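You operate a simulated robot arm through the tools that you are given. There is no shell and no other tool. Be economical: measure what you need, move in short steps, check, and stop when the job is done.

Carry out the task below with a simulated two-armed robot. There is one attempt and no reset: what you move stays moved.

Task
Pick up the brown tall roll from the chest top behind the cloth rolls with one hand, pass it to the other hand and put it on the shelf under the bench of the blue press.

Only the result counts: the job must be done as asked and must still hold three seconds after the hand-in. Knocking over, shifting, dropping, spilling or breaking anything else fails it. Flat cloth is picked up by pressing the open fingertips on it (5 to 10 N) and closing them slowly along it; thin cloth reads only 2 to 8 mm in the jaws.

Robot
Two 7-joint arms with two-finger parallel grippers on one trunk, on a base that drives. Base frame: it is fixed to the floor where the robot stands at the start and does not move with it; the origin is under the middle of the robot, x ahead of it, y to its left, z up; the surface under the hand at the start is at about z = 0.93. Lengths are in m, angles in rad, forces in N, time in s.
The left shoulder is at the start at [0.06, 0.143, 0.991], the right one opposite. With the tool pointing down near the work surface each hand reaches from about 0.3 to 0.72 m from the robot's upright axis, wherever it stands, measured 20 degrees to its own side. Places, roughly: shelf under the bench of the blue press [0.4, 2.5, 0.3]. Payload 1.57 kg a hand.
Tool frame (each hand has its own): the origin (TCP) lies between the finger pads and is the grasp point; the fingertips stand 0.03 m ahead of it; z points along the fingers, y is the line along which they close. The gripper opens to 0.11 m. The fingers are 0.024 m wide and 0.012 m thick; the gripper's body (0.048 by 0.112 m) begins 0.078 m behind the TCP.
Orientation is that of the tool frame in the base frame, as [roll, pitch, yaw] about the fixed x, y, z axes, in that order (R = Rz(yaw) Ry(pitch) Rx(roll)). With the fingers straight down and closing along the base's y, the tool's x points along the base's -x, its y along +y and its z along -z.

Tools
- The arms move only by the tool jog_arm. It takes "left_rows", "right_rows" or both (then of equal length, played together; a hand with none holds still); each is a list of rows, each an object of numbers (a shift or turn left out is 0, a gripper value left out holds the last): "x", "y", "z": the shift along the tool's x, y, z in cm; "wx", "wy", "wz": the turn, a rotation vector about the tool's x, y, z in rad; "jaw": the opening, from 0 (shut) to 1 (fully open). In form: [{"x": .., "y": .., "z": .., "wx": .., "wy": .., "wz": .., "jaw": ..}, ...]. A call has 1 to 20 rows; each row is the pose to reach, as a shift and turn from the pose commanded when the call began, along the tool's axes at that moment. A row lasts 0.2 s, in which the tool goes at most 0.05 m and 0.15 rad; a call with a longer step from one row to the next is refused whole, and so is a gripper value outside its range. Where a pose cannot be reached the arm comes as near as it can. A force on the tool above 40 N (or 10 N above the force at the start of the call, whichever is more), or a blocked arm, ends the call early, and 0.2 s more pass. The fingers move at their own pace (about 0.045 m/s each) and stop on an object; they squeeze with about 30 N. The grip force told is the motor's: it shows also when the fingers shut on nothing. Time passes only in rows, and 0.2 s behind the last, so rows that repeat a pose let the fingers close. The reply holds the time, the measured pose of the TCP, the force on the tool along the base axes, the opening and the grip force, in the units named above and with some noise, with the torque about the TCP (base axes, N m) and any sound that the robot's microphone picked up, and new pictures: "show" is both (left out), scene, wrist or none (wrist: the cameras of the hands that moved).
- Cameras (640 x 400 px; columns grow to the right, rows downward): "scene" is now at [0.0501, 0.0127, 1.6098]; the picture's right is [0.14, -0.99, 0.00], its down [-0.68, -0.10, -0.73] and it looks along [0.72, 0.10, -0.69] (base axes); focal length 272 px, centre (320, 200). "left" rides on the left gripper at [0.07, -0.016, -0.141] in its tool frame; the picture's right is [0.23, 0.97, 0.00], its down [-0.86, 0.20, -0.48] and it looks along [-0.47, 0.11, 0.88] (tool axes); focal length 222 px, centre (320, 200). "right" rides on the right gripper at [0.07, 0.016, -0.141] in its tool frame; the picture's right is [-0.23, 0.97, 0.00], its down [-0.85, -0.20, -0.48] and it looks along [-0.47, -0.11, 0.88] (tool axes); focal length 222 px, centre (320, 200). There is no depth. A picture from a camera that has moved, and an enlarged one, comes with that camera's place and axes in the base frame and with its lens.
- move_column(by): slides the trunk up (or, below 0, down) by that many m; the arms and the scene camera ride with it, the base frame stays. It gives what a move gives, with no picture.
- roll_base(legs): drives the robot by 1 to 6 legs, each [ahead, left, turn to the left] in m, m and rad, along the robot's own axes; the way and the turn of a leg run together, so that a leg with both is an arc; at most 1.5 m and 3.142 rad a leg. The arms and the cameras ride along, it lands a little off, and it stops where it bumps. It gives what a move gives, and a new picture of the scene camera.
- turn_head(pan, tilt): turns the head with the scene camera to pan (to the left, within 1.501 rad either way) and tilt (down, from -0.506 to 1.204), counted from straight ahead of the robot. It gives what a move gives, and a new picture of the scene camera.
- inspect(camera, box): a new picture of the part [left, top, right, bottom] of that camera's present view, enlarged. No time passes.
- sign_off(): hands the job in; it is judged then, once.

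Go step by step. Nothing tells you exact positions but the pictures and the camera data: compare them with the known pose of the tool, close in by small moves and look again before you grip or let go. The budget is 120 turns and 260 pictures, counting those below and the enlarged ones. Unless the task says otherwise, let go and move clear before handing in, and close with one line.

The tools are called after ">>>" by a JSON object that holds its "api" and its "payload". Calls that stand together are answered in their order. jog_arm: Moves the arms, as the interface text tells. Its arguments: {"type":"object","properties":{"left_rows":{"type":"array"},"right_rows":{"type":"array"},"show":{"type":"string","enum":["both","scene","wrist","none"]}},"required":[]} The other tools are called the same way: move_column (by) slides the trunk up or down; roll_base (legs) drives the base; turn_head (pan, tilt) turns the head that bears the scene camera; inspect (camera, box) takes an enlarged picture of a part of a camera's view; sign_off () hands the job in.

At the start:

```text
time: 0.0
left_tool_pos: [0.4746, 0.2943, 1.175]
left_ee_rot: [-3.141, 0.004, -3.141]
left_force: [0.3, 0.0, 0.0]
left_torque: [0.01, -0.02, 0.01]
left_finger_gap: 0.1102
left_gripper_force: 0.1
right_tool_pos: [0.5099, -0.1523, 1.1466]
right_ee_rot: [-3.142, 0.0, -3.141]
right_force: [0.3, -0.4, 0.4]
right_torque: [0.02, -0.03, -0.03]
right_finger_gap: 0.1097
right_gripper_force: 0.1
trunk travel left (down, up): [-0.59, 0.0]
robot x, y, heading: [0.0007, -0.0018, 0.002]
head pan, tilt: [0.145, 0.757]
```

scene: 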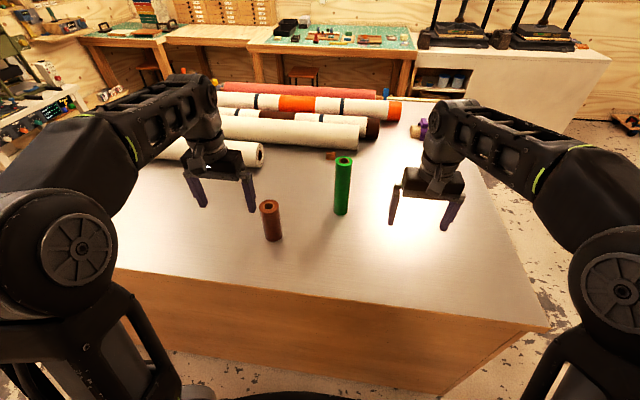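
right: 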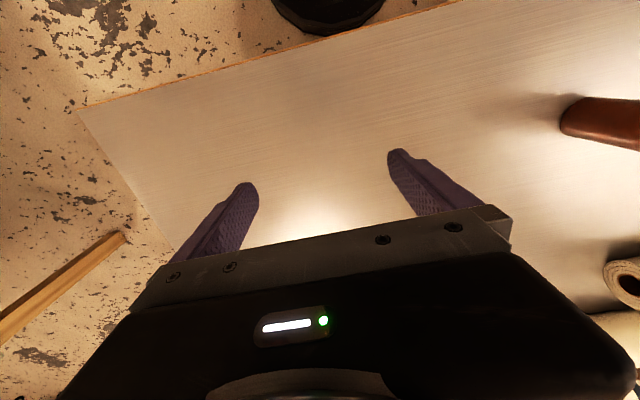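
left: 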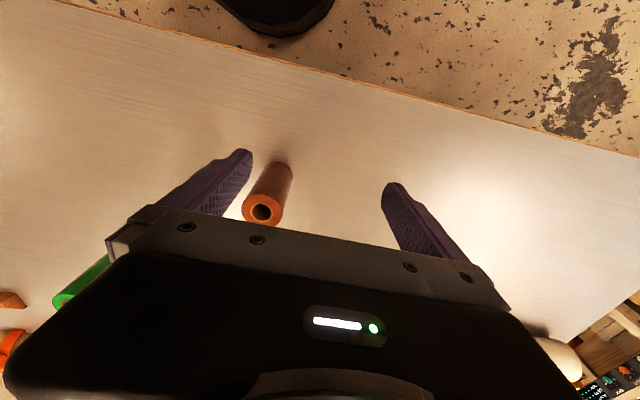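

I see a brown upright roll and a green one on the table ahead, with cloth rolls behind them. First I look closer and look around for other candidates.

>>> {"api": "inspect", "payload": {"camera": "scene", "box": [200, 80, 460, 260]}}

>>> {"api": "turn_head", "payload": {"pan": 1.45, "tilt": 0.45}}

```text
2.22 times, centred on (330, 170) of scene
camera zoom: at [0.0501, 0.0127, 1.6098], right [0.14, -0.99, 0.0], down [-0.68, -0.1, -0.73], along [0.72, 0.1, -0.69], focal length 605 px, centre (298, 267)
```

zoom: 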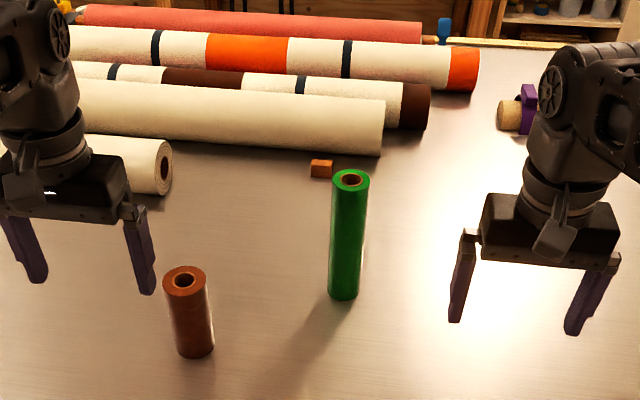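

```text
time: 1.5
left_tool_pos: [0.4748, 0.2948, 1.1762]
left_ee_rot: [3.141, 0.005, -3.14]
left_force: [0.3, 0.0, -0.4]
left_torque: [-0.01, 0.04, 0.01]
left_finger_gap: 0.11
left_gripper_force: 0.1
right_tool_pos: [0.5098, -0.1521, 1.1461]
right_ee_rot: [3.14, -0.001, 3.141]
right_force: [1.0, 0.0, 0.7]
right_torque: [-0.02, -0.01, 0.02]
right_finger_gap: 0.1099
right_gripper_force: 0.1
trunk travel left (down, up): [-0.59, 0.0]
robot x, y, heading: [0.002, 0.0016, 0.005]
head pan, tilt: [1.45, 0.45]
camera scene: at [-0.0205, 0.092, 1.6368], right [0.99, -0.12, 0.0], down [-0.05, -0.43, -0.9], along [0.11, 0.89, -0.44], focal length 272 px, centre (320, 200)
```

scene: 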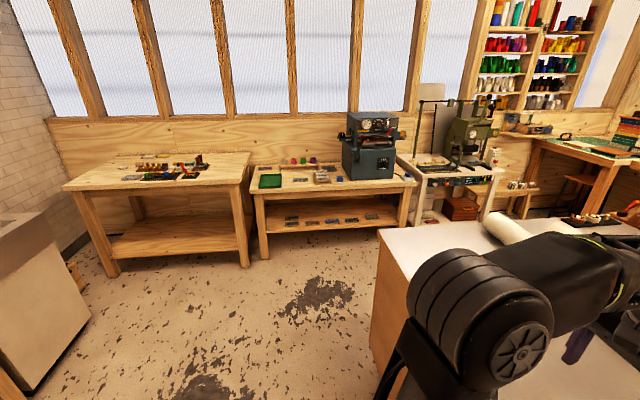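

The brown roll stands near [0.57, 0.23], about 0.14 m tall. The target shelf is in the middle bench; I enlarge it.

>>> {"api": "inspect", "payload": {"camera": "scene", "box": [240, 100, 440, 260]}}

>>> {"api": "turn_head", "payload": {"pan": 0.3, "tilt": 0.9}}

```text
2.50 times, centred on (340, 180) of scene
camera zoom: at [-0.0205, 0.092, 1.6368], right [0.99, -0.12, 0.0], down [-0.05, -0.43, -0.9], along [0.11, 0.89, -0.44], focal length 680 px, centre (270, 250)
```

zoom: 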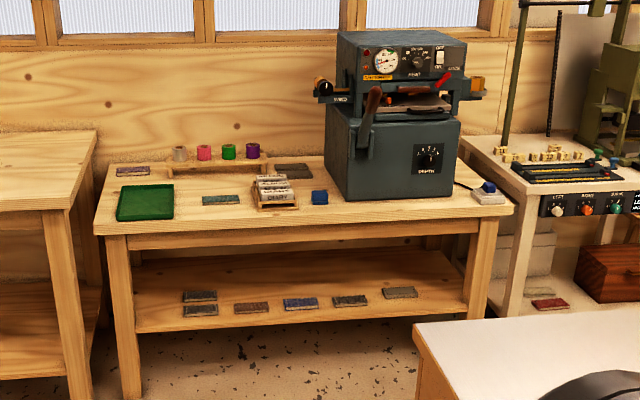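

```text
time: 2.8
left_tool_pos: [0.4753, 0.2938, 1.1765]
left_ee_rot: [3.141, 0.002, -3.141]
left_force: [0.8, 0.7, 0.8]
left_torque: [-0.04, -0.01, -0.02]
left_finger_gap: 0.11
left_gripper_force: 0.0
right_tool_pos: [0.5103, -0.1527, 1.1458]
right_ee_rot: [3.141, 0.0, 3.14]
right_force: [-0.4, -1.0, -0.1]
right_torque: [-0.02, -0.02, -0.04]
right_finger_gap: 0.1101
right_gripper_force: 0.1
trunk travel left (down, up): [-0.59, 0.0]
robot x, y, heading: [0.0036, -0.0016, -0.001]
head pan, tilt: [0.3, 0.901]
camera scene: at [0.0405, 0.0231, 1.5985], right [0.3, -0.96, 0.0], down [-0.75, -0.23, -0.62], along [0.59, 0.18, -0.78], focal length 272 px, centre (320, 200)
```

scene: 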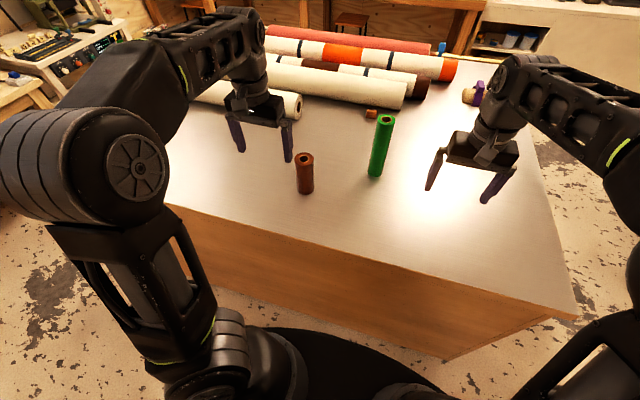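

The brown roll is at about [0.570, 0.236], top about z 1.07. I turn the left hand 90° (camera to its left) above the roll, so that the right hand can later take it from the right.

>>> {"api": "jog_arm", "payload": {"left_rows": [{"x": -1, "y": -0.6, "wz": 0.14}, {"x": -2, "y": -1.2, "wz": 0.28}, {"x": -3, "y": -1.8, "wz": 0.42}, {"x": -4, "y": -2.4, "wz": 0.56}, {"x": -5, "y": -3, "wz": 0.7}, {"x": -6, "y": -3.6, "wz": 0.84}, {"x": -7, "y": -4.2, "wz": 0.98}, {"x": -8, "y": -4.8, "wz": 1.12}, {"x": -9, "y": -5.4, "wz": 1.26}, {"x": -9.5, "y": -5.8, "wz": 1.4}, {"x": -9.5, "y": -5.8, "wz": 1.54}, {"x": -9.5, "y": -5.8, "wz": 1.57}]}}

```text
time: 5.4
left_tool_pos: [0.57, 0.2459, 1.1689]
left_ee_rot: [3.087, 0.169, 1.71]
left_force: [-0.8, 0.6, -0.8]
left_torque: [-0.16, 0.01, 0.0]
left_finger_gap: 0.11
left_gripper_force: 0.2
left hand out of reach, approached as far as the arm can: row 2, 3, 4, 5, 6, 7, 8, 9, 10, 11, 12
right_tool_pos: [0.5125, -0.1465, 1.146]
right_ee_rot: [-3.136, -0.001, -3.141]
right_force: [0.4, 1.8, 0.3]
right_torque: [-0.15, 0.04, -0.03]
right_finger_gap: 0.1098
right_gripper_force: 0.1
trunk travel left (down, up): [-0.59, 0.0]
robot x, y, heading: [0.0012, 0.0016, 0.004]
head pan, tilt: [0.3, 0.901]
camera scene: at [0.0429, 0.0302, 1.5983], right [0.3, -0.96, 0.0], down [-0.75, -0.23, -0.62], along [0.59, 0.18, -0.79], focal length 272 px, centre (320, 200)
camera left: at [0.5323, 0.334, 1.2967], right [0.93, 0.37, 0.01], down [0.28, -0.73, 0.63], along [0.24, -0.58, -0.78], focal length 222 px, centre (320, 200)
```

scene: 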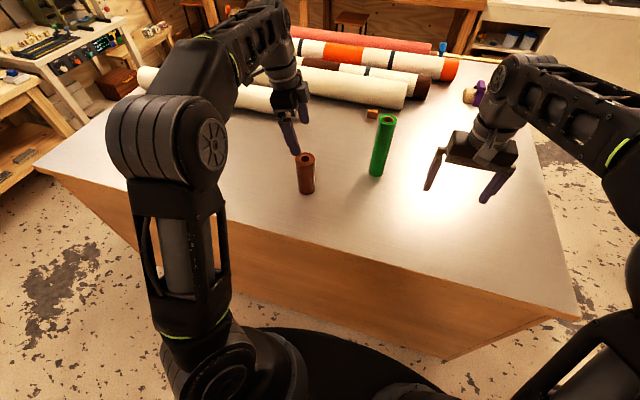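
left: 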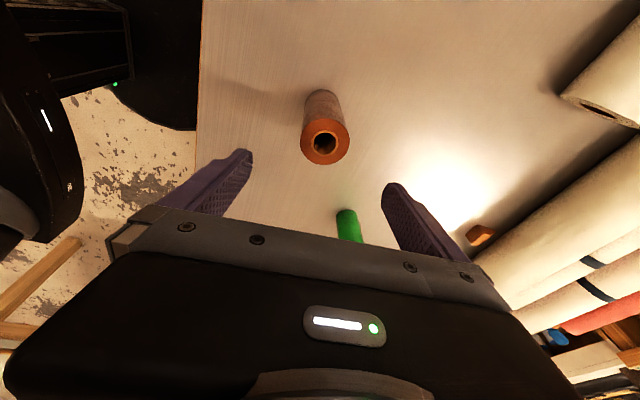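

The hand is a bit too high for reach there; I lower it to just above the roll top and check.

>>> {"api": "jog_arm", "payload": {"left_rows": [{"z": 2}, {"z": 4}, {"z": 5.5}, {"z": 5.5}]}}

```text
time: 6.4
left_tool_pos: [0.5719, 0.232, 1.118]
left_ee_rot: [3.088, 0.165, 1.707]
left_force: [-0.9, -0.2, -0.2]
left_torque: [0.01, -0.01, -0.01]
left_finger_gap: 0.1099
left_gripper_force: 0.1
right_tool_pos: [0.5095, -0.1524, 1.1464]
right_ee_rot: [3.14, -0.001, 3.141]
right_force: [0.1, -0.5, -0.1]
right_torque: [0.01, 0.01, 0.04]
right_finger_gap: 0.1101
right_gripper_force: 0.0
trunk travel left (down, up): [-0.59, 0.0]
robot x, y, heading: [0.0009, -0.0015, -0.004]
head pan, tilt: [0.3, 0.901]
camera scene: at [0.0405, 0.0232, 1.5985], right [0.3, -0.96, 0.0], down [-0.75, -0.23, -0.62], along [0.59, 0.18, -0.78], focal length 272 px, centre (320, 200)
camera left: at [0.535, 0.3183, 1.245], right [0.93, 0.36, 0.02], down [0.28, -0.73, 0.62], along [0.24, -0.57, -0.78], focal length 222 px, centre (320, 200)
```

scene: 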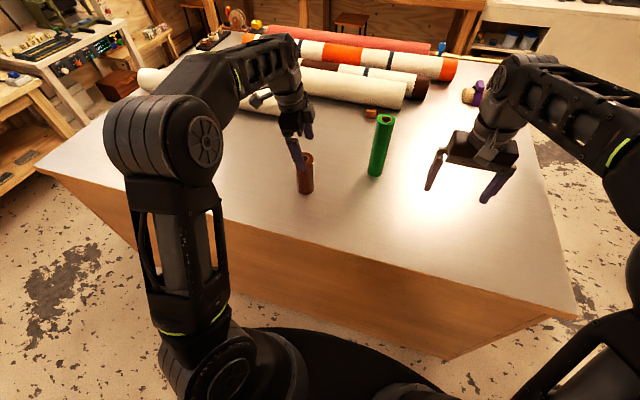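
left: 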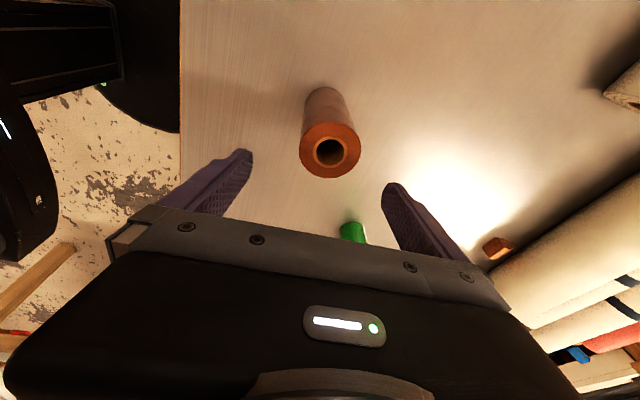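

The last joint seems at its limit; I turn back by 0.3 rad and check the orientation.

>>> {"api": "jog_arm", "payload": {"left_rows": [{"wz": -0.12}, {"wz": -0.25}, {"wz": -0.32}, {"wz": -0.32}]}}

```text
time: 7.4
left_tool_pos: [0.5707, 0.2309, 1.1163]
left_ee_rot: [3.141, 0.173, 2.031]
left_force: [-0.6, -0.6, -0.2]
left_torque: [0.01, 0.02, -0.01]
left_finger_gap: 0.1101
left_gripper_force: 0.0
right_tool_pos: [0.5091, -0.1528, 1.1456]
right_ee_rot: [-3.141, 0.0, -3.14]
right_force: [0.1, -0.1, 0.0]
right_torque: [0.01, -0.02, 0.01]
right_finger_gap: 0.1101
right_gripper_force: 0.0
trunk travel left (down, up): [-0.59, 0.0]
robot x, y, heading: [-0.001, 0.0009, 0.002]
head pan, tilt: [0.3, 0.901]
camera scene: at [0.0405, 0.023, 1.5985], right [0.3, -0.96, 0.0], down [-0.75, -0.23, -0.62], along [0.59, 0.18, -0.78], focal length 272 px, centre (320, 200)
camera left: at [0.5151, 0.3065, 1.2449], right [0.77, 0.63, -0.04], down [0.52, -0.59, 0.62], along [0.37, -0.5, -0.78], focal length 222 px, centre (320, 200)
```

scene: 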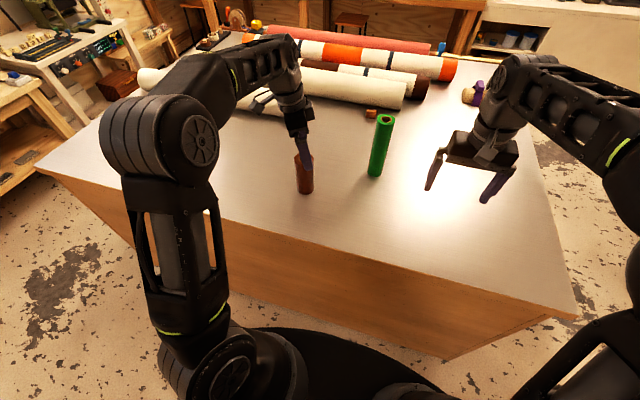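
left: 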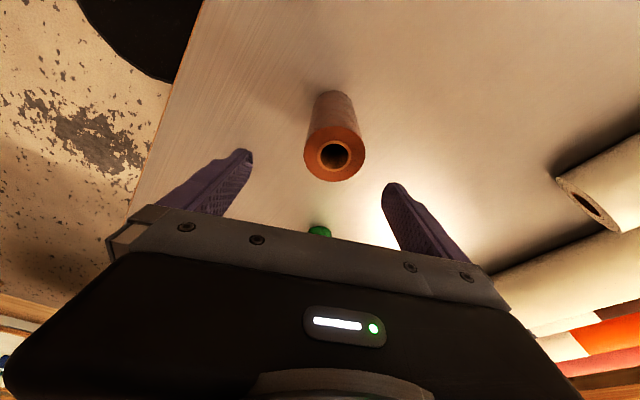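

The commanded pose kept the tilt; I level the tool about its y axis and centre it.

>>> {"api": "jog_arm", "payload": {"left_rows": [{"wy": 0.09, "x": 0.3, "y": 0.2}, {"wy": 0.172, "x": 0.5, "y": 0.4}, {"wy": 0.172, "x": 0.5, "y": 0.4}]}}

```text
time: 8.2
left_tool_pos: [0.5718, 0.2374, 1.1159]
left_ee_rot: [-3.141, 0.002, 2.031]
left_force: [-0.1, 0.7, -0.3]
left_torque: [-0.02, 0.03, 0.03]
left_finger_gap: 0.1101
left_gripper_force: 0.0
right_tool_pos: [0.51, -0.1536, 1.147]
right_ee_rot: [3.141, 0.0, 3.141]
right_force: [-1.3, 0.4, -0.1]
right_torque: [0.01, -0.01, -0.04]
right_finger_gap: 0.1099
right_gripper_force: 0.1
trunk travel left (down, up): [-0.59, 0.0]
robot x, y, heading: [0.0027, -0.0043, 0.002]
head pan, tilt: [0.3, 0.901]
camera scene: at [0.0404, 0.0231, 1.5985], right [0.3, -0.96, 0.0], down [-0.75, -0.23, -0.62], along [0.59, 0.18, -0.78], focal length 272 px, centre (320, 200)
camera left: at [0.5267, 0.2917, 1.2584], right [0.77, 0.64, 0.0], down [0.56, -0.68, 0.48], along [0.31, -0.37, -0.88], focal length 222 px, centre (320, 200)
```

scene: 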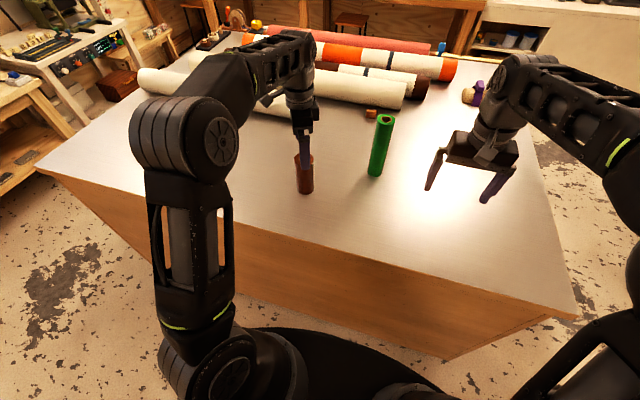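
left: 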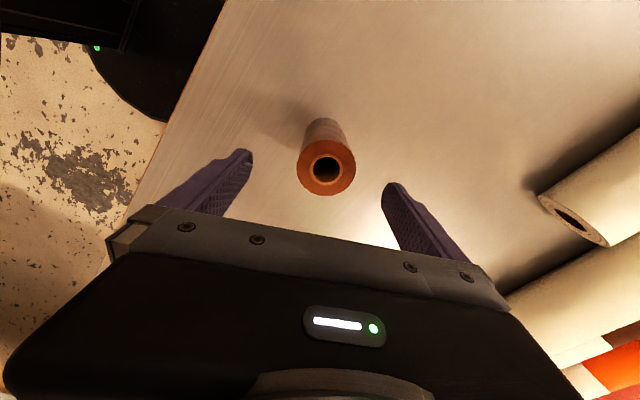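

Level now; the roll is centred within about 6 mm. I correct and descend around its upper part.

>>> {"api": "jog_arm", "payload": {"left_rows": [{"y": 0.6, "x": 0.1}, {"y": 0.6, "x": 0.1, "z": 2}, {"y": 0.6, "x": 0.1, "z": 4}, {"y": 0.6, "x": 0.1, "z": 6.7}, {"y": 0.6, "x": 0.1, "z": 6.7}]}}

```text
time: 9.4
left_tool_pos: [0.5775, 0.2399, 1.0483]
left_ee_rot: [3.14, 0.001, 2.032]
left_force: [0.1, -1.5, -1.4]
left_torque: [0.0, -0.02, -0.02]
left_finger_gap: 0.1099
left_gripper_force: 0.1
right_tool_pos: [0.5099, -0.1538, 1.146]
right_ee_rot: [-3.141, -0.001, 3.141]
right_force: [0.6, 0.0, -0.5]
right_torque: [-0.01, -0.02, -0.03]
right_finger_gap: 0.1102
right_gripper_force: 0.1
trunk travel left (down, up): [-0.59, 0.0]
robot x, y, heading: [-0.0011, -0.0011, 0.003]
head pan, tilt: [0.3, 0.901]
camera scene: at [0.0402, 0.0229, 1.5985], right [0.3, -0.96, 0.0], down [-0.75, -0.23, -0.62], along [0.59, 0.18, -0.78], focal length 272 px, centre (320, 200)
camera left: at [0.5317, 0.2949, 1.1914], right [0.77, 0.64, 0.0], down [0.56, -0.68, 0.48], along [0.31, -0.37, -0.88], focal length 222 px, centre (320, 200)
```

scene: 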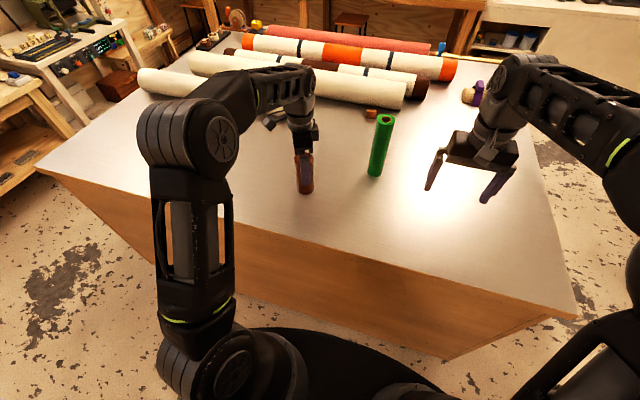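
left: 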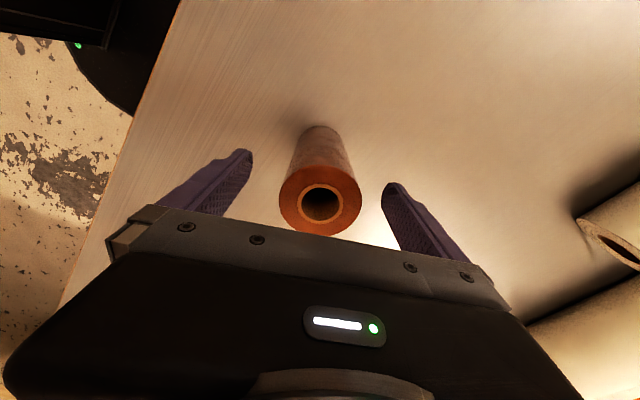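

Centred. Close the fingers.

>>> {"api": "jog_arm", "payload": {"left_rows": [{"jaw": 0.5}, {"jaw": 0.4}, {"jaw": 0.3}, {"jaw": 0.2}, {"jaw": 0.2}, {"jaw": 0.2}]}}

```text
time: 10.8
left_tool_pos: [0.5782, 0.2393, 1.0491]
left_ee_rot: [3.139, 0.0, 2.031]
left_force: [1.6, 0.9, 0.8]
left_torque: [0.04, -0.07, -0.05]
left_finger_gap: 0.0562
left_gripper_force: 30.2
right_tool_pos: [0.5094, -0.1538, 1.146]
right_ee_rot: [3.141, 0.001, -3.141]
right_force: [-0.9, -0.1, -0.1]
right_torque: [0.0, 0.01, 0.0]
right_finger_gap: 0.11
right_gripper_force: 0.0
trunk travel left (down, up): [-0.59, 0.0]
robot x, y, heading: [0.0018, -0.0043, -0.0]
head pan, tilt: [0.3, 0.901]
camera scene: at [0.0406, 0.0231, 1.5985], right [0.3, -0.96, 0.0], down [-0.75, -0.23, -0.62], along [0.59, 0.18, -0.78], focal length 272 px, centre (320, 200)
camera left: at [0.532, 0.2951, 1.1916], right [0.77, 0.64, 0.0], down [0.56, -0.68, 0.48], along [0.31, -0.37, -0.88], focal length 222 px, centre (320, 200)
```

scene: 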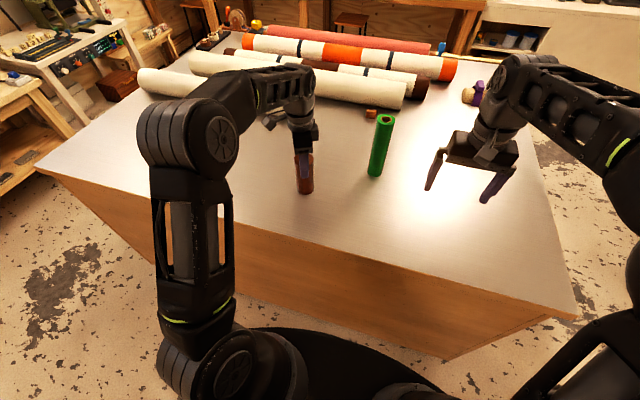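
left: 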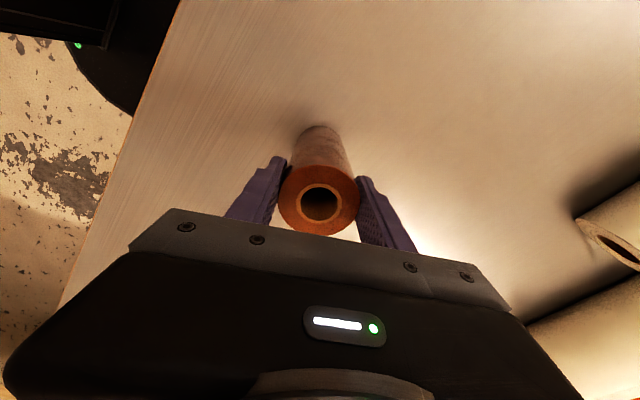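

Gripped (0.056 m wide). I lift straight up, then draw it back toward the robot.

>>> {"api": "jog_arm", "payload": {"left_rows": [{"z": -1.5}, {"z": -4}, {"z": -6.5}, {"z": -8, "x": 0.6, "y": -2}, {"z": -9, "x": 1.3, "y": -4.5}, {"z": -10, "x": 2, "y": -7}, {"z": -10, "x": 2.8, "y": -9.5}, {"z": -10, "x": 3.5, "y": -11.7}, {"z": -10, "x": 3.5, "y": -11.7}]}}

>>> {"api": "jog_arm", "payload": {"right_rows": [{"wz": -0.13, "x": 1}, {"wz": -0.26, "x": 2}, {"wz": -0.39, "x": 3, "z": 1}, {"wz": -0.52, "x": 4, "z": 2}, {"wz": -0.65, "x": 5, "z": 2}, {"wz": -0.78, "x": 5, "z": 2}, {"wz": -0.91, "x": 5, "z": 2}, {"wz": -1.04, "x": 5, "z": 2}, {"wz": -1.17, "x": 5, "z": 2}, {"wz": -1.3, "x": 5, "z": 2}, {"wz": -1.4, "x": 5, "z": 2}, {"wz": -1.4, "x": 5, "z": 2}]}}

```text
time: 12.8
left_tool_pos: [0.4582, 0.2203, 1.147]
left_ee_rot: [3.14, 0.001, 2.031]
left_force: [0.2, -0.2, -3.2]
left_torque: [0.04, -0.01, 0.01]
left_finger_gap: 0.056
left_gripper_force: 30.3
right_tool_pos: [0.5117, -0.1515, 1.1456]
right_ee_rot: [3.141, 0.0, 3.142]
right_force: [0.7, 0.5, -0.1]
right_torque: [0.02, 0.04, -0.03]
right_finger_gap: 0.1098
right_gripper_force: 0.1
trunk travel left (down, up): [-0.59, 0.0]
robot x, y, heading: [0.0003, -0.0016, 0.0]
head pan, tilt: [0.3, 0.901]
camera scene: at [0.0413, 0.0232, 1.5985], right [0.3, -0.96, 0.0], down [-0.75, -0.23, -0.62], along [0.59, 0.18, -0.78], focal length 272 px, centre (320, 200)
camera left: at [0.4114, 0.2742, 1.2902], right [0.77, 0.64, 0.0], down [0.56, -0.68, 0.48], along [0.31, -0.37, -0.88], focal length 222 px, centre (320, 200)
```

scene: 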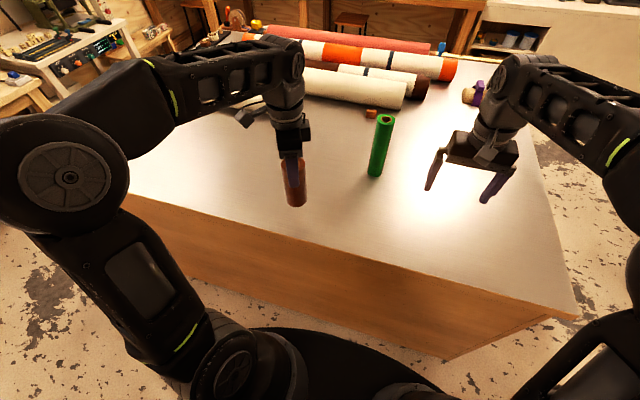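
left: 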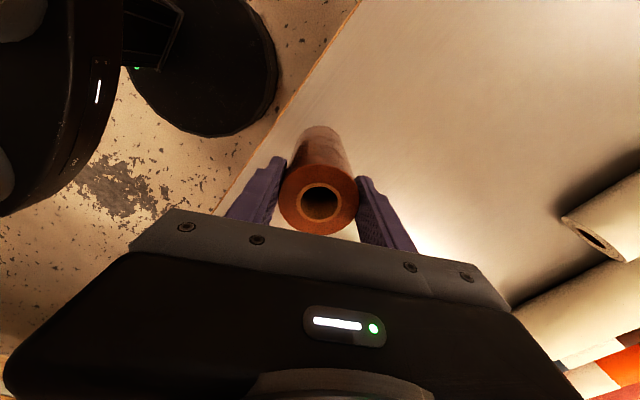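

```text
time: 15.4
left_tool_pos: [0.4571, 0.2192, 1.1489]
left_ee_rot: [-3.141, 0.001, 2.032]
left_force: [0.4, 0.2, -2.8]
left_torque: [0.03, 0.02, 0.04]
left_finger_gap: 0.0557
left_gripper_force: 30.1
right_tool_pos: [0.4591, -0.153, 1.1262]
right_ee_rot: [3.141, -0.001, -1.741]
right_force: [0.3, 0.3, -0.1]
right_torque: [0.01, -0.01, -0.01]
right_finger_gap: 0.1098
right_gripper_force: 0.1
trunk travel left (down, up): [-0.59, 0.0]
robot x, y, heading: [0.0007, -0.0003, 0.003]
head pan, tilt: [0.3, 0.901]
camera scene: at [0.0407, 0.0232, 1.5985], right [0.3, -0.96, 0.0], down [-0.75, -0.23, -0.62], along [0.59, 0.18, -0.78], focal length 272 px, centre (320, 200)
camera right: at [0.4317, -0.218, 1.2666], right [-0.92, 0.39, 0.0], down [0.34, 0.81, 0.48], along [0.19, 0.44, -0.88], focal length 222 px, centre (320, 200)
```

scene: 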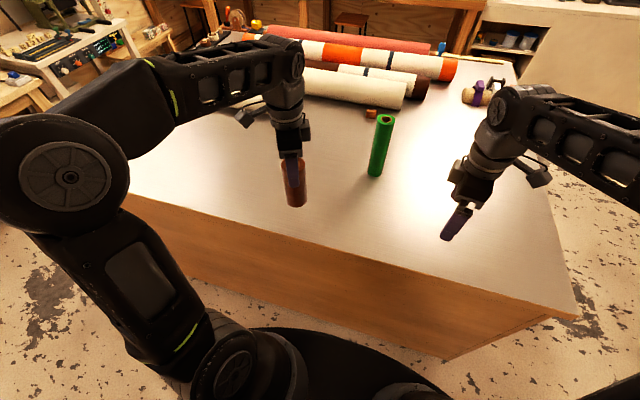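
right: 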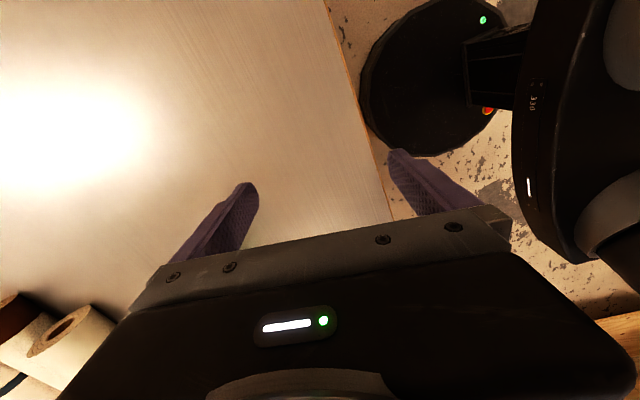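

Right hand yawed well. Now I tilt its fingers toward the left (about 37° below level) and bring it to a stand-off right of the roll's lower part.

>>> {"api": "jog_arm", "payload": {"right_rows": [{"wy": -0.13}, {"wy": -0.26, "x": -1.5, "y": 0.5}, {"wy": -0.39, "x": -3, "y": 1}, {"wy": -0.52, "x": -5, "y": 1.5}, {"wy": -0.65, "x": -7, "y": 2}, {"wy": -0.78, "x": -9, "y": 2.5, "z": 1}, {"wy": -0.91, "x": -11, "y": 3, "z": 2}, {"wy": -0.93, "x": -13, "y": 3.5, "z": 3}, {"wy": -0.93, "x": -15, "y": 4, "z": 4}, {"wy": -0.93, "x": -17, "y": 4.6, "z": 4}, {"wy": -0.93, "x": -17, "y": 4.6, "z": 4}]}}

```text
time: 17.8
left_tool_pos: [0.4567, 0.2185, 1.1487]
left_ee_rot: [-3.141, 0.003, 2.031]
left_force: [0.1, -0.3, -3.5]
left_torque: [0.02, 0.05, 0.03]
left_finger_gap: 0.0556
left_gripper_force: 30.1
right_tool_pos: [0.4443, 0.0223, 1.0851]
right_ee_rot: [-3.141, 0.931, -1.743]
right_force: [-0.9, -0.4, 0.1]
right_torque: [0.0, -0.02, -0.02]
right_finger_gap: 0.1101
right_gripper_force: 0.1
trunk travel left (down, up): [-0.59, 0.0]
robot x, y, heading: [0.0008, 0.0046, -0.002]
head pan, tilt: [0.3, 0.901]
camera scene: at [0.0408, 0.0228, 1.5985], right [0.3, -0.96, 0.0], down [-0.75, -0.23, -0.62], along [0.59, 0.18, -0.78], focal length 272 px, centre (320, 200)
camera right: at [0.401, -0.127, 1.1132], right [-0.94, 0.3, 0.18], down [0.22, 0.09, 0.97], along [0.27, 0.95, -0.15], focal length 222 px, centre (320, 200)
```

scene: 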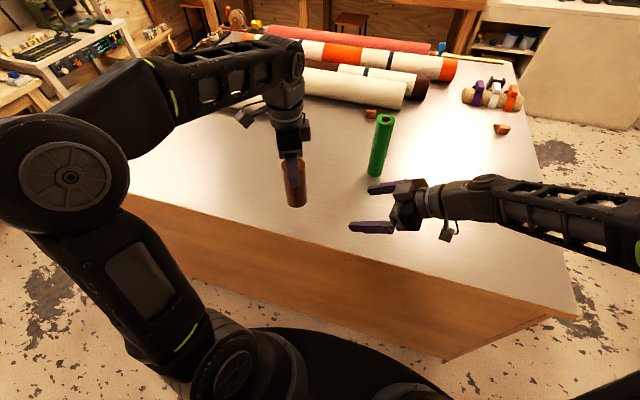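
right: 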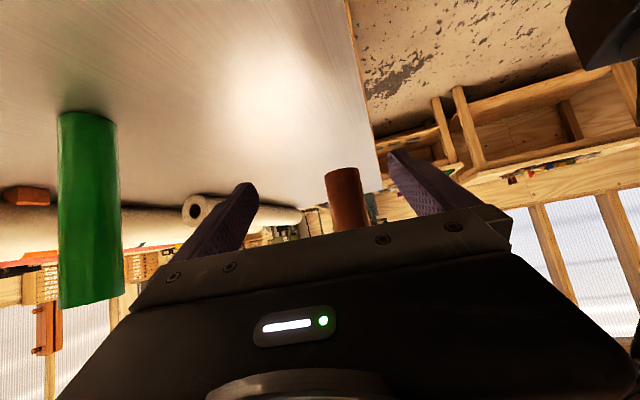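

The stand-off is good: heights fit (right TCP about 0.055 m above roll bottom). I advance horizontally most of the way and check.

>>> {"api": "jog_arm", "payload": {"right_rows": [{"x": -1.5, "y": 0.5, "z": 2}, {"x": -3, "y": 1, "z": 4}, {"x": -4.5, "y": 1.5, "z": 6}, {"x": -6, "y": 2.1, "z": 8.05}, {"x": -6, "y": 2.1, "z": 8.05}]}}

```text
time: 19.0
left_tool_pos: [0.4575, 0.2187, 1.1489]
left_ee_rot: [-3.141, 0.003, 2.032]
left_force: [-0.7, -0.1, -3.6]
left_torque: [0.02, 0.0, 0.02]
left_finger_gap: 0.0558
left_gripper_force: 29.8
right_tool_pos: [0.4396, 0.1256, 1.0853]
right_ee_rot: [-3.139, 0.929, -1.741]
right_force: [-0.1, 0.6, -0.4]
right_torque: [-0.02, 0.0, 0.01]
right_finger_gap: 0.1099
right_gripper_force: 0.0
trunk travel left (down, up): [-0.59, 0.0]
robot x, y, heading: [0.0015, 0.0031, -0.008]
head pan, tilt: [0.3, 0.901]
camera scene: at [0.0405, 0.0228, 1.5985], right [0.3, -0.96, 0.0], down [-0.75, -0.23, -0.62], along [0.59, 0.18, -0.78], focal length 272 px, centre (320, 200)
camera right: at [0.3971, -0.0242, 1.1132], right [-0.94, 0.3, 0.18], down [0.22, 0.09, 0.97], along [0.27, 0.95, -0.15], focal length 222 px, centre (320, 200)
```

scene: 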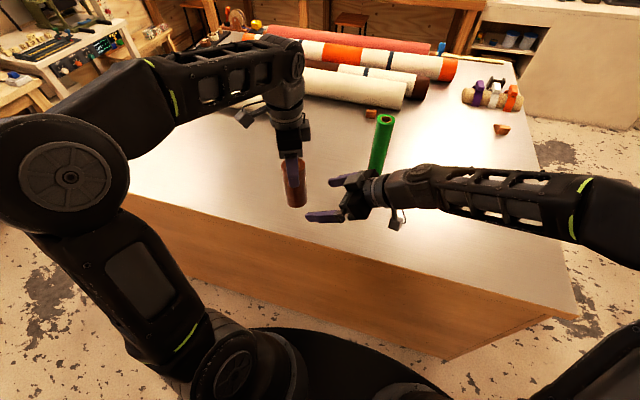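
right: 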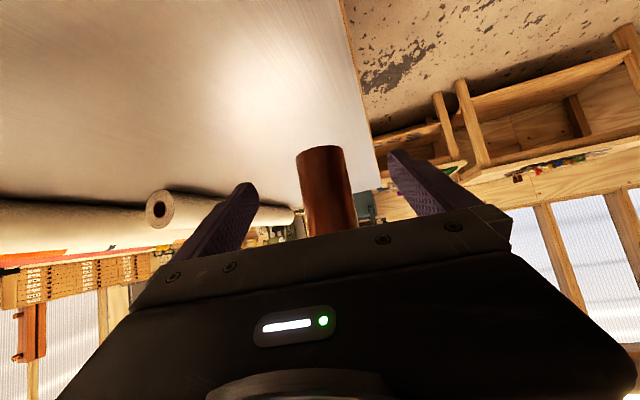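

Aligned; I move the remaining 9 cm in so the fingers straddle the roll.

>>> {"api": "jog_arm", "payload": {"right_rows": [{"x": -1.5, "y": -0.1, "z": 2}, {"x": -3, "y": -0.2, "z": 4}, {"x": -4.2, "y": -0.2, "z": 5.6}, {"x": -5.2, "y": -0.2, "z": 7}, {"x": -5.6, "y": -0.2, "z": 7.5}, {"x": -5.6, "y": -0.2, "z": 7.5}]}}

>>> {"api": "inspect", "payload": {"camera": "scene", "box": [230, 80, 430, 240]}}

```text
time: 20.4
left_tool_pos: [0.4569, 0.2196, 1.1478]
left_ee_rot: [-3.141, 0.001, 2.031]
left_force: [-0.2, -1.0, -3.3]
left_torque: [0.04, 0.01, -0.01]
left_finger_gap: 0.0555
left_gripper_force: 29.8
right_tool_pos: [0.4588, 0.2187, 1.0866]
right_ee_rot: [3.142, 0.93, -1.741]
right_force: [-0.3, -0.9, 0.2]
right_torque: [-0.01, 0.0, -0.03]
right_finger_gap: 0.1101
right_gripper_force: 0.0
trunk travel left (down, up): [-0.59, 0.0]
robot x, y, heading: [-0.0014, -0.0006, -0.002]
head pan, tilt: [0.3, 0.901]
camera scene: at [0.0408, 0.0232, 1.5985], right [0.3, -0.96, 0.0], down [-0.75, -0.23, -0.62], along [0.59, 0.18, -0.78], focal length 272 px, centre (320, 200)
camera right: at [0.4152, 0.068, 1.1141], right [-0.94, 0.3, 0.18], down [0.22, 0.09, 0.97], along [0.27, 0.95, -0.15], focal length 222 px, centre (320, 200)
```

scene: 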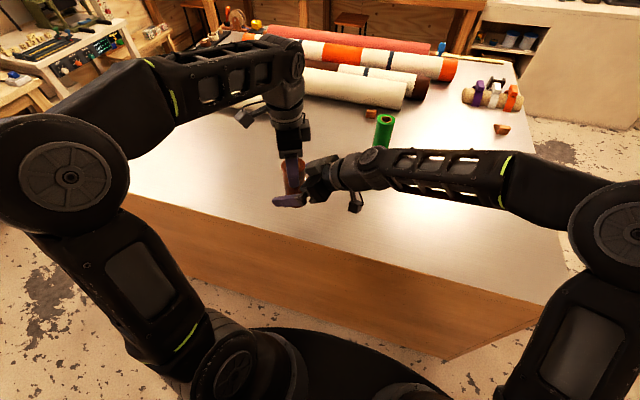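
right: 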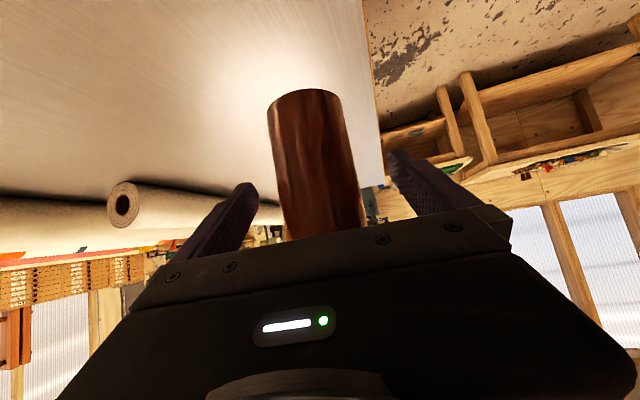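

```text
2.50 times, centred on (330, 160) of scene
camera zoom: at [0.0408, 0.0232, 1.5985], right [0.3, -0.96, 0.0], down [-0.75, -0.23, -0.62], along [0.59, 0.18, -0.78], focal length 680 px, centre (295, 300)
```

zoom: 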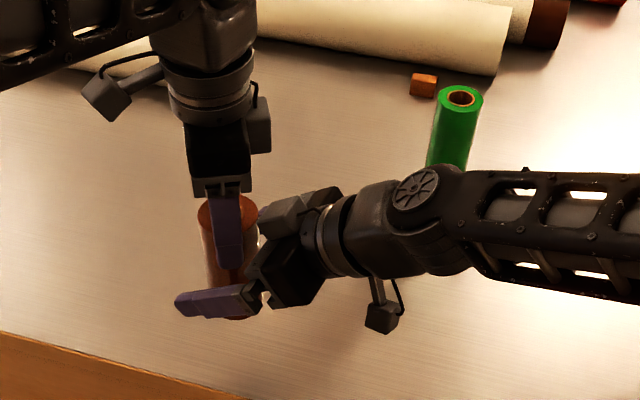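

Both hands are in place and clear of each other. I close the right hand slowly.

>>> {"api": "jog_arm", "payload": {"right_rows": [{"jaw": 0.75}, {"jaw": 0.65}, {"jaw": 0.55}, {"jaw": 0.5}, {"jaw": 0.4}, {"jaw": 0.3}, {"jaw": 0.2}, {"jaw": 0.2}, {"jaw": 0.2}]}}

```text
time: 22.4
left_tool_pos: [0.4572, 0.2199, 1.1475]
left_ee_rot: [3.138, 0.004, 2.033]
left_force: [14.9, 1.1, 1.7]
left_torque: [0.1, 0.06, 0.31]
left_finger_gap: 0.0552
left_gripper_force: 30.0
right_tool_pos: [0.4571, 0.218, 1.0844]
right_ee_rot: [3.14, 0.929, -1.741]
right_force: [-15.8, -1.6, -5.3]
right_torque: [0.03, -0.96, -0.29]
right_finger_gap: 0.0588
right_gripper_force: 20.7
trunk travel left (down, up): [-0.59, 0.0]
robot x, y, heading: [0.0005, 0.002, 0.004]
head pan, tilt: [0.3, 0.901]
camera scene: at [0.0407, 0.0232, 1.5985], right [0.3, -0.96, 0.0], down [-0.75, -0.23, -0.62], along [0.59, 0.18, -0.78], focal length 272 px, centre (320, 200)
camera right: at [0.4145, 0.068, 1.1137], right [-0.94, 0.3, 0.18], down [0.22, 0.09, 0.97], along [0.27, 0.95, -0.15], focal length 222 px, centre (320, 200)
```

scene: 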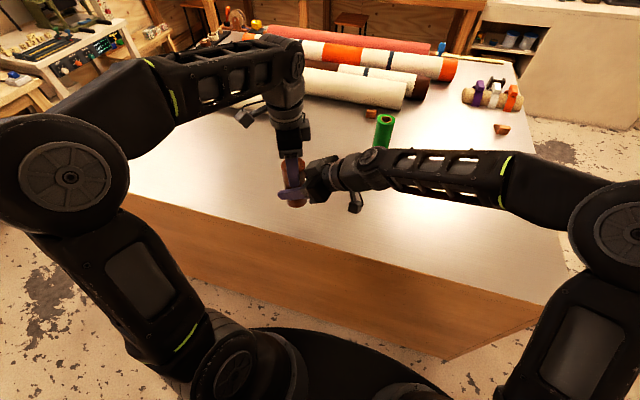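
right: 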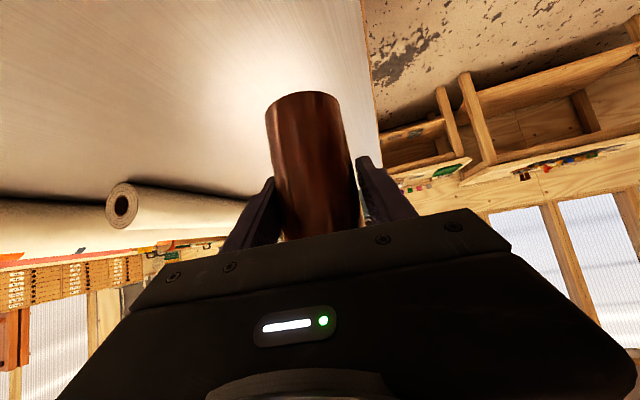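

The grip is slightly off-centre (one finger pushes); I shift the right hand 2 mm along its closing line while closing.

>>> {"api": "jog_arm", "payload": {"right_rows": [{"y": 0.1, "jaw": 0.15}, {"y": 0.2, "jaw": 0.15}, {"y": 0.2, "jaw": 0.15}], "show": "wrist"}}

```text
time: 23.2
left_tool_pos: [0.4569, 0.219, 1.1487]
left_ee_rot: [-3.141, 0.001, 2.032]
left_force: [7.5, -0.1, 7.4]
left_torque: [-0.18, 0.33, 0.23]
left_finger_gap: 0.0553
left_gripper_force: 29.5
right_tool_pos: [0.4562, 0.2169, 1.0858]
right_ee_rot: [3.141, 0.929, -1.744]
right_force: [-8.1, 1.3, -10.9]
right_torque: [0.16, -0.83, -0.21]
right_finger_gap: 0.0582
right_gripper_force: 24.2
trunk travel left (down, up): [-0.59, 0.0]
robot x, y, heading: [0.0006, -0.0001, 0.003]
head pan, tilt: [0.3, 0.901]
camera right: at [0.4131, 0.0678, 1.1134], right [-0.94, 0.3, 0.18], down [0.22, 0.09, 0.97], along [0.28, 0.95, -0.15], focal length 222 px, centre (320, 200)
```

right: 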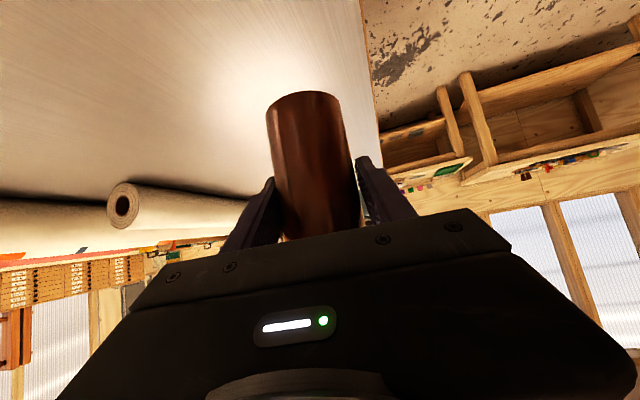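

Better; another 2 mm the same way.

>>> {"api": "jog_arm", "payload": {"right_rows": [{"y": 0.1}, {"y": 0.2}, {"y": 0.2}, {"y": 0.2}], "show": "wrist"}}

```text
time: 24.2
left_tool_pos: [0.4557, 0.2185, 1.148]
left_ee_rot: [-3.14, -0.001, 2.031]
left_force: [-7.2, -2.8, 14.9]
left_torque: [-0.38, 1.16, -0.11]
left_finger_gap: 0.0552
left_gripper_force: 30.1
right_tool_pos: [0.4563, 0.2172, 1.0837]
right_ee_rot: [-3.141, 0.931, -1.743]
right_force: [7.8, 2.6, -18.3]
right_torque: [0.15, -0.62, 0.08]
right_finger_gap: 0.0583
right_gripper_force: 23.5
trunk travel left (down, up): [-0.59, 0.0]
robot x, y, heading: [0.0012, 0.0005, -0.004]
head pan, tilt: [0.3, 0.901]
camera right: at [0.4119, 0.0676, 1.1133], right [-0.94, 0.3, 0.18], down [0.22, 0.09, 0.97], along [0.28, 0.95, -0.15], focal length 222 px, centre (320, 200)
```

right: 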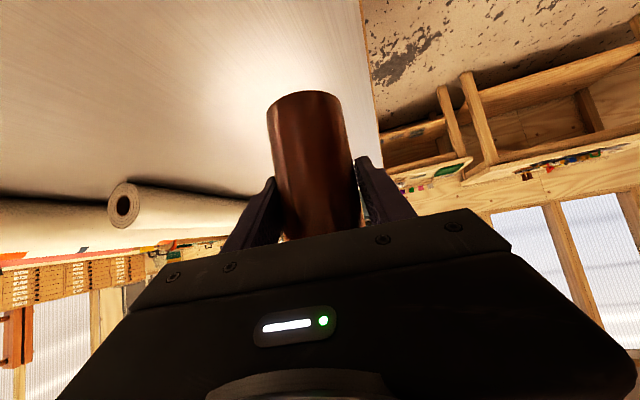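

The vertical push suggests the right finger's edge touches the left finger's tip. I reopen a little, lower the right hand 1 cm, and close again.

>>> {"api": "jog_arm", "payload": {"right_rows": [{"jaw": 0.7}, {"jaw": 0.75}, {"jaw": 0.75, "y": -0.2, "x": 0.4, "z": 0.3}, {"jaw": 0.75, "y": -0.2, "x": 0.96, "z": 0.72}, {"jaw": 0.75, "y": -0.2, "x": 0.96, "z": 0.72}]}}

>>> {"api": "jog_arm", "payload": {"right_rows": [{"jaw": 0.6}, {"jaw": 0.5}, {"jaw": 0.4}, {"jaw": 0.3}, {"jaw": 0.2}, {"jaw": 0.2}]}}

```text
time: 25.4
left_tool_pos: [0.457, 0.2196, 1.1481]
left_ee_rot: [-3.141, 0.001, 2.031]
left_force: [0.6, -0.2, -2.4]
left_torque: [0.01, 0.01, -0.03]
left_finger_gap: 0.0554
left_gripper_force: 29.9
right_tool_pos: [0.4562, 0.2178, 1.0727]
right_ee_rot: [3.141, 0.93, -1.742]
right_force: [0.5, -0.1, 0.0]
right_torque: [0.0, -0.01, -0.01]
right_finger_gap: 0.0822
right_gripper_force: 0.0
trunk travel left (down, up): [-0.59, 0.0]
robot x, y, heading: [0.0006, 0.0005, 0.0]
head pan, tilt: [0.3, 0.901]
camera scene: at [0.0407, 0.0232, 1.5985], right [0.3, -0.96, 0.0], down [-0.75, -0.23, -0.62], along [0.59, 0.18, -0.78], focal length 272 px, centre (320, 200)
camera right: at [0.413, 0.0677, 1.1015], right [-0.94, 0.3, 0.18], down [0.22, 0.09, 0.97], along [0.27, 0.95, -0.15], focal length 222 px, centre (320, 200)
```

scene: 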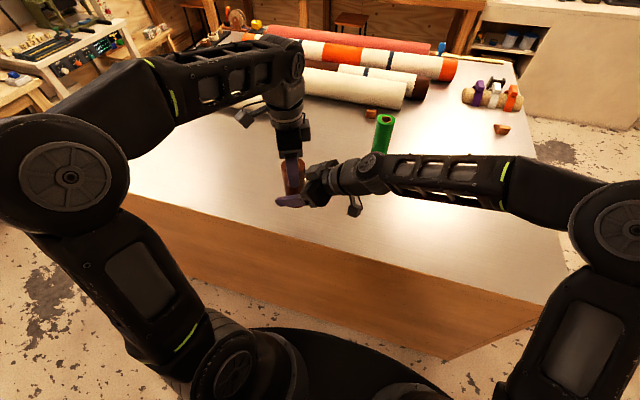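
right: 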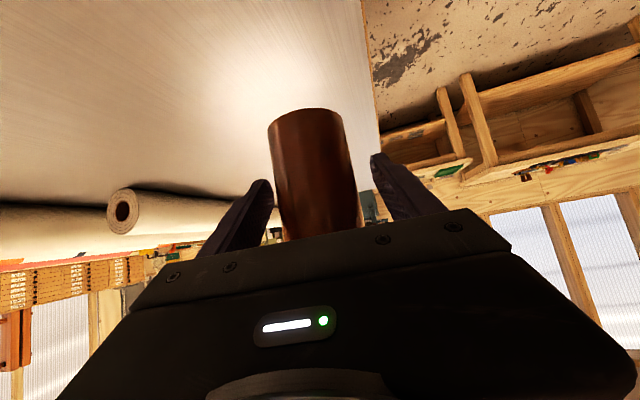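

```text
time: 26.8
left_tool_pos: [0.4571, 0.2191, 1.1472]
left_ee_rot: [-3.14, 0.0, 2.031]
left_force: [-12.7, -0.7, 0.1]
left_torque: [-0.13, 0.43, -0.48]
left_finger_gap: 0.0552
left_gripper_force: 29.9
right_tool_pos: [0.4573, 0.2164, 1.0741]
right_ee_rot: [-3.141, 0.931, -1.745]
right_force: [12.7, 0.9, 0.0]
right_torque: [0.14, 0.5, 0.4]
right_finger_gap: 0.0555
right_gripper_force: 29.8
trunk travel left (down, up): [-0.59, 0.0]
robot x, y, heading: [0.001, -0.0019, -0.002]
head pan, tilt: [0.3, 0.901]
camera scene: at [0.0408, 0.0232, 1.5985], right [0.3, -0.96, 0.0], down [-0.75, -0.23, -0.62], along [0.59, 0.18, -0.78], focal length 272 px, centre (320, 200)
camera right: at [0.4138, 0.0672, 1.1016], right [-0.94, 0.3, 0.18], down [0.22, 0.09, 0.97], along [0.28, 0.95, -0.15], focal length 222 px, centre (320, 200)
```

scene: 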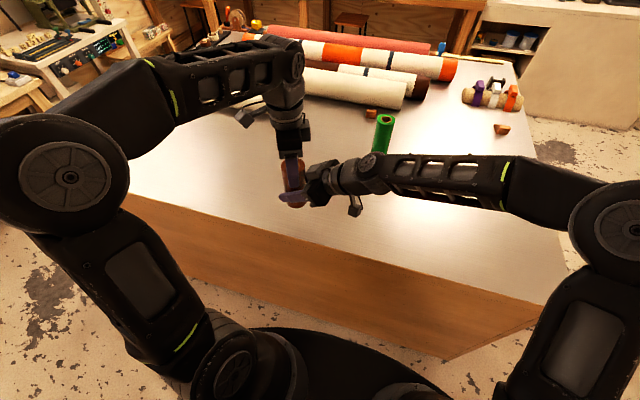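
right: 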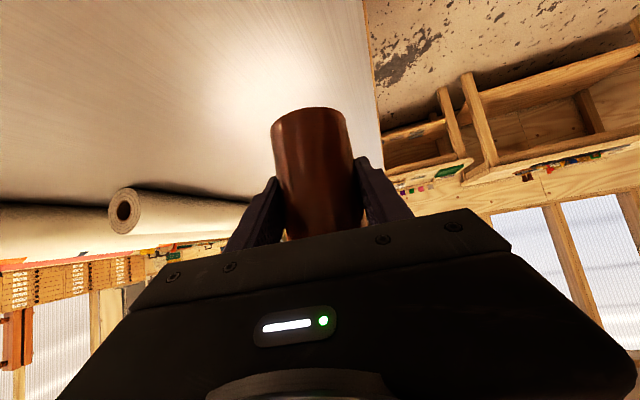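

Now firmly gripped by both (0.0555 m). I relax the sideways strain slightly, then open the left hand and raise it.

>>> {"api": "jog_arm", "payload": {"right_rows": [{"y": -0.1}, {"y": -0.15}, {"y": -0.15}, {"y": -0.15}, {"y": -0.15}, {"y": -0.15}, {"y": -0.15}, {"y": -0.15}, {"y": -0.15}, {"y": -0.15}, {"y": -0.15}], "left_rows": [{}, {}, {"jaw": 0.65}, {"jaw": 0.8}, {"jaw": 0.9}, {"jaw": 0.9}, {"jaw": 0.9, "z": -1.5}, {"jaw": 0.9, "z": -3}, {"jaw": 0.9, "z": -4.5}, {"jaw": 0.9, "z": -6, "x": 1}, {"jaw": 0.9, "z": -7, "x": 2}]}}

```text
time: 29.2
left_tool_pos: [0.4525, 0.2233, 1.1772]
left_ee_rot: [-3.141, -0.003, 2.027]
left_force: [0.2, 0.3, -0.3]
left_torque: [-0.02, 0.0, -0.01]
left_finger_gap: 0.0988
left_gripper_force: 0.0
left hand out of reach, approached as far as the arm can: row 8, 9, 10, 11
right_tool_pos: [0.4571, 0.2168, 1.0733]
right_ee_rot: [3.142, 0.93, -1.743]
right_force: [0.1, 0.0, -0.4]
right_torque: [-0.02, 0.0, 0.0]
right_finger_gap: 0.0553
right_gripper_force: 29.8
trunk travel left (down, up): [-0.59, 0.0]
robot x, y, heading: [-0.001, -0.0017, -0.001]
head pan, tilt: [0.3, 0.901]
camera scene: at [0.0406, 0.0233, 1.5985], right [0.3, -0.96, 0.0], down [-0.75, -0.23, -0.62], along [0.59, 0.18, -0.78], focal length 272 px, centre (320, 200)
camera right: at [0.4144, 0.0676, 1.1015], right [-0.94, 0.3, 0.18], down [0.22, 0.09, 0.97], along [0.27, 0.95, -0.15], focal length 222 px, centre (320, 200)
camera left: at [0.4073, 0.279, 1.3199], right [0.77, 0.63, 0.0], down [0.56, -0.68, 0.48], along [0.3, -0.37, -0.88], focal length 222 px, centre (320, 200)
```

scene: 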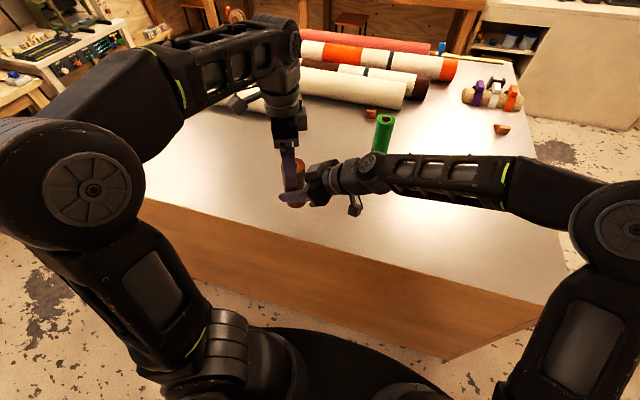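
right: 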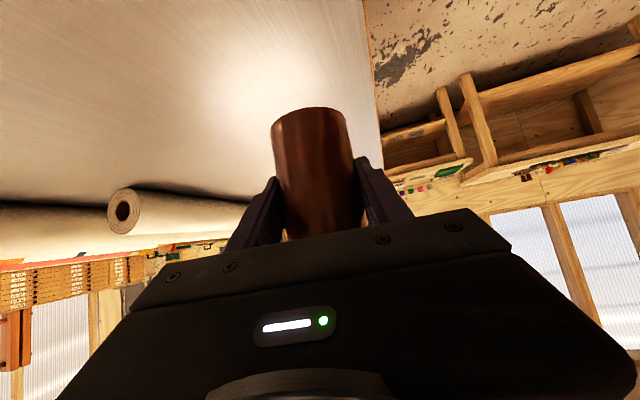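
left: 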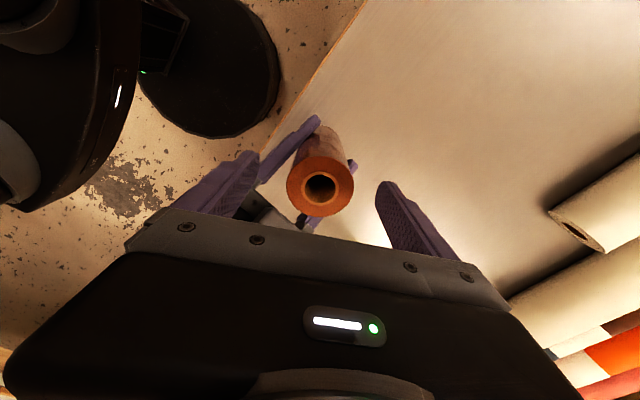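

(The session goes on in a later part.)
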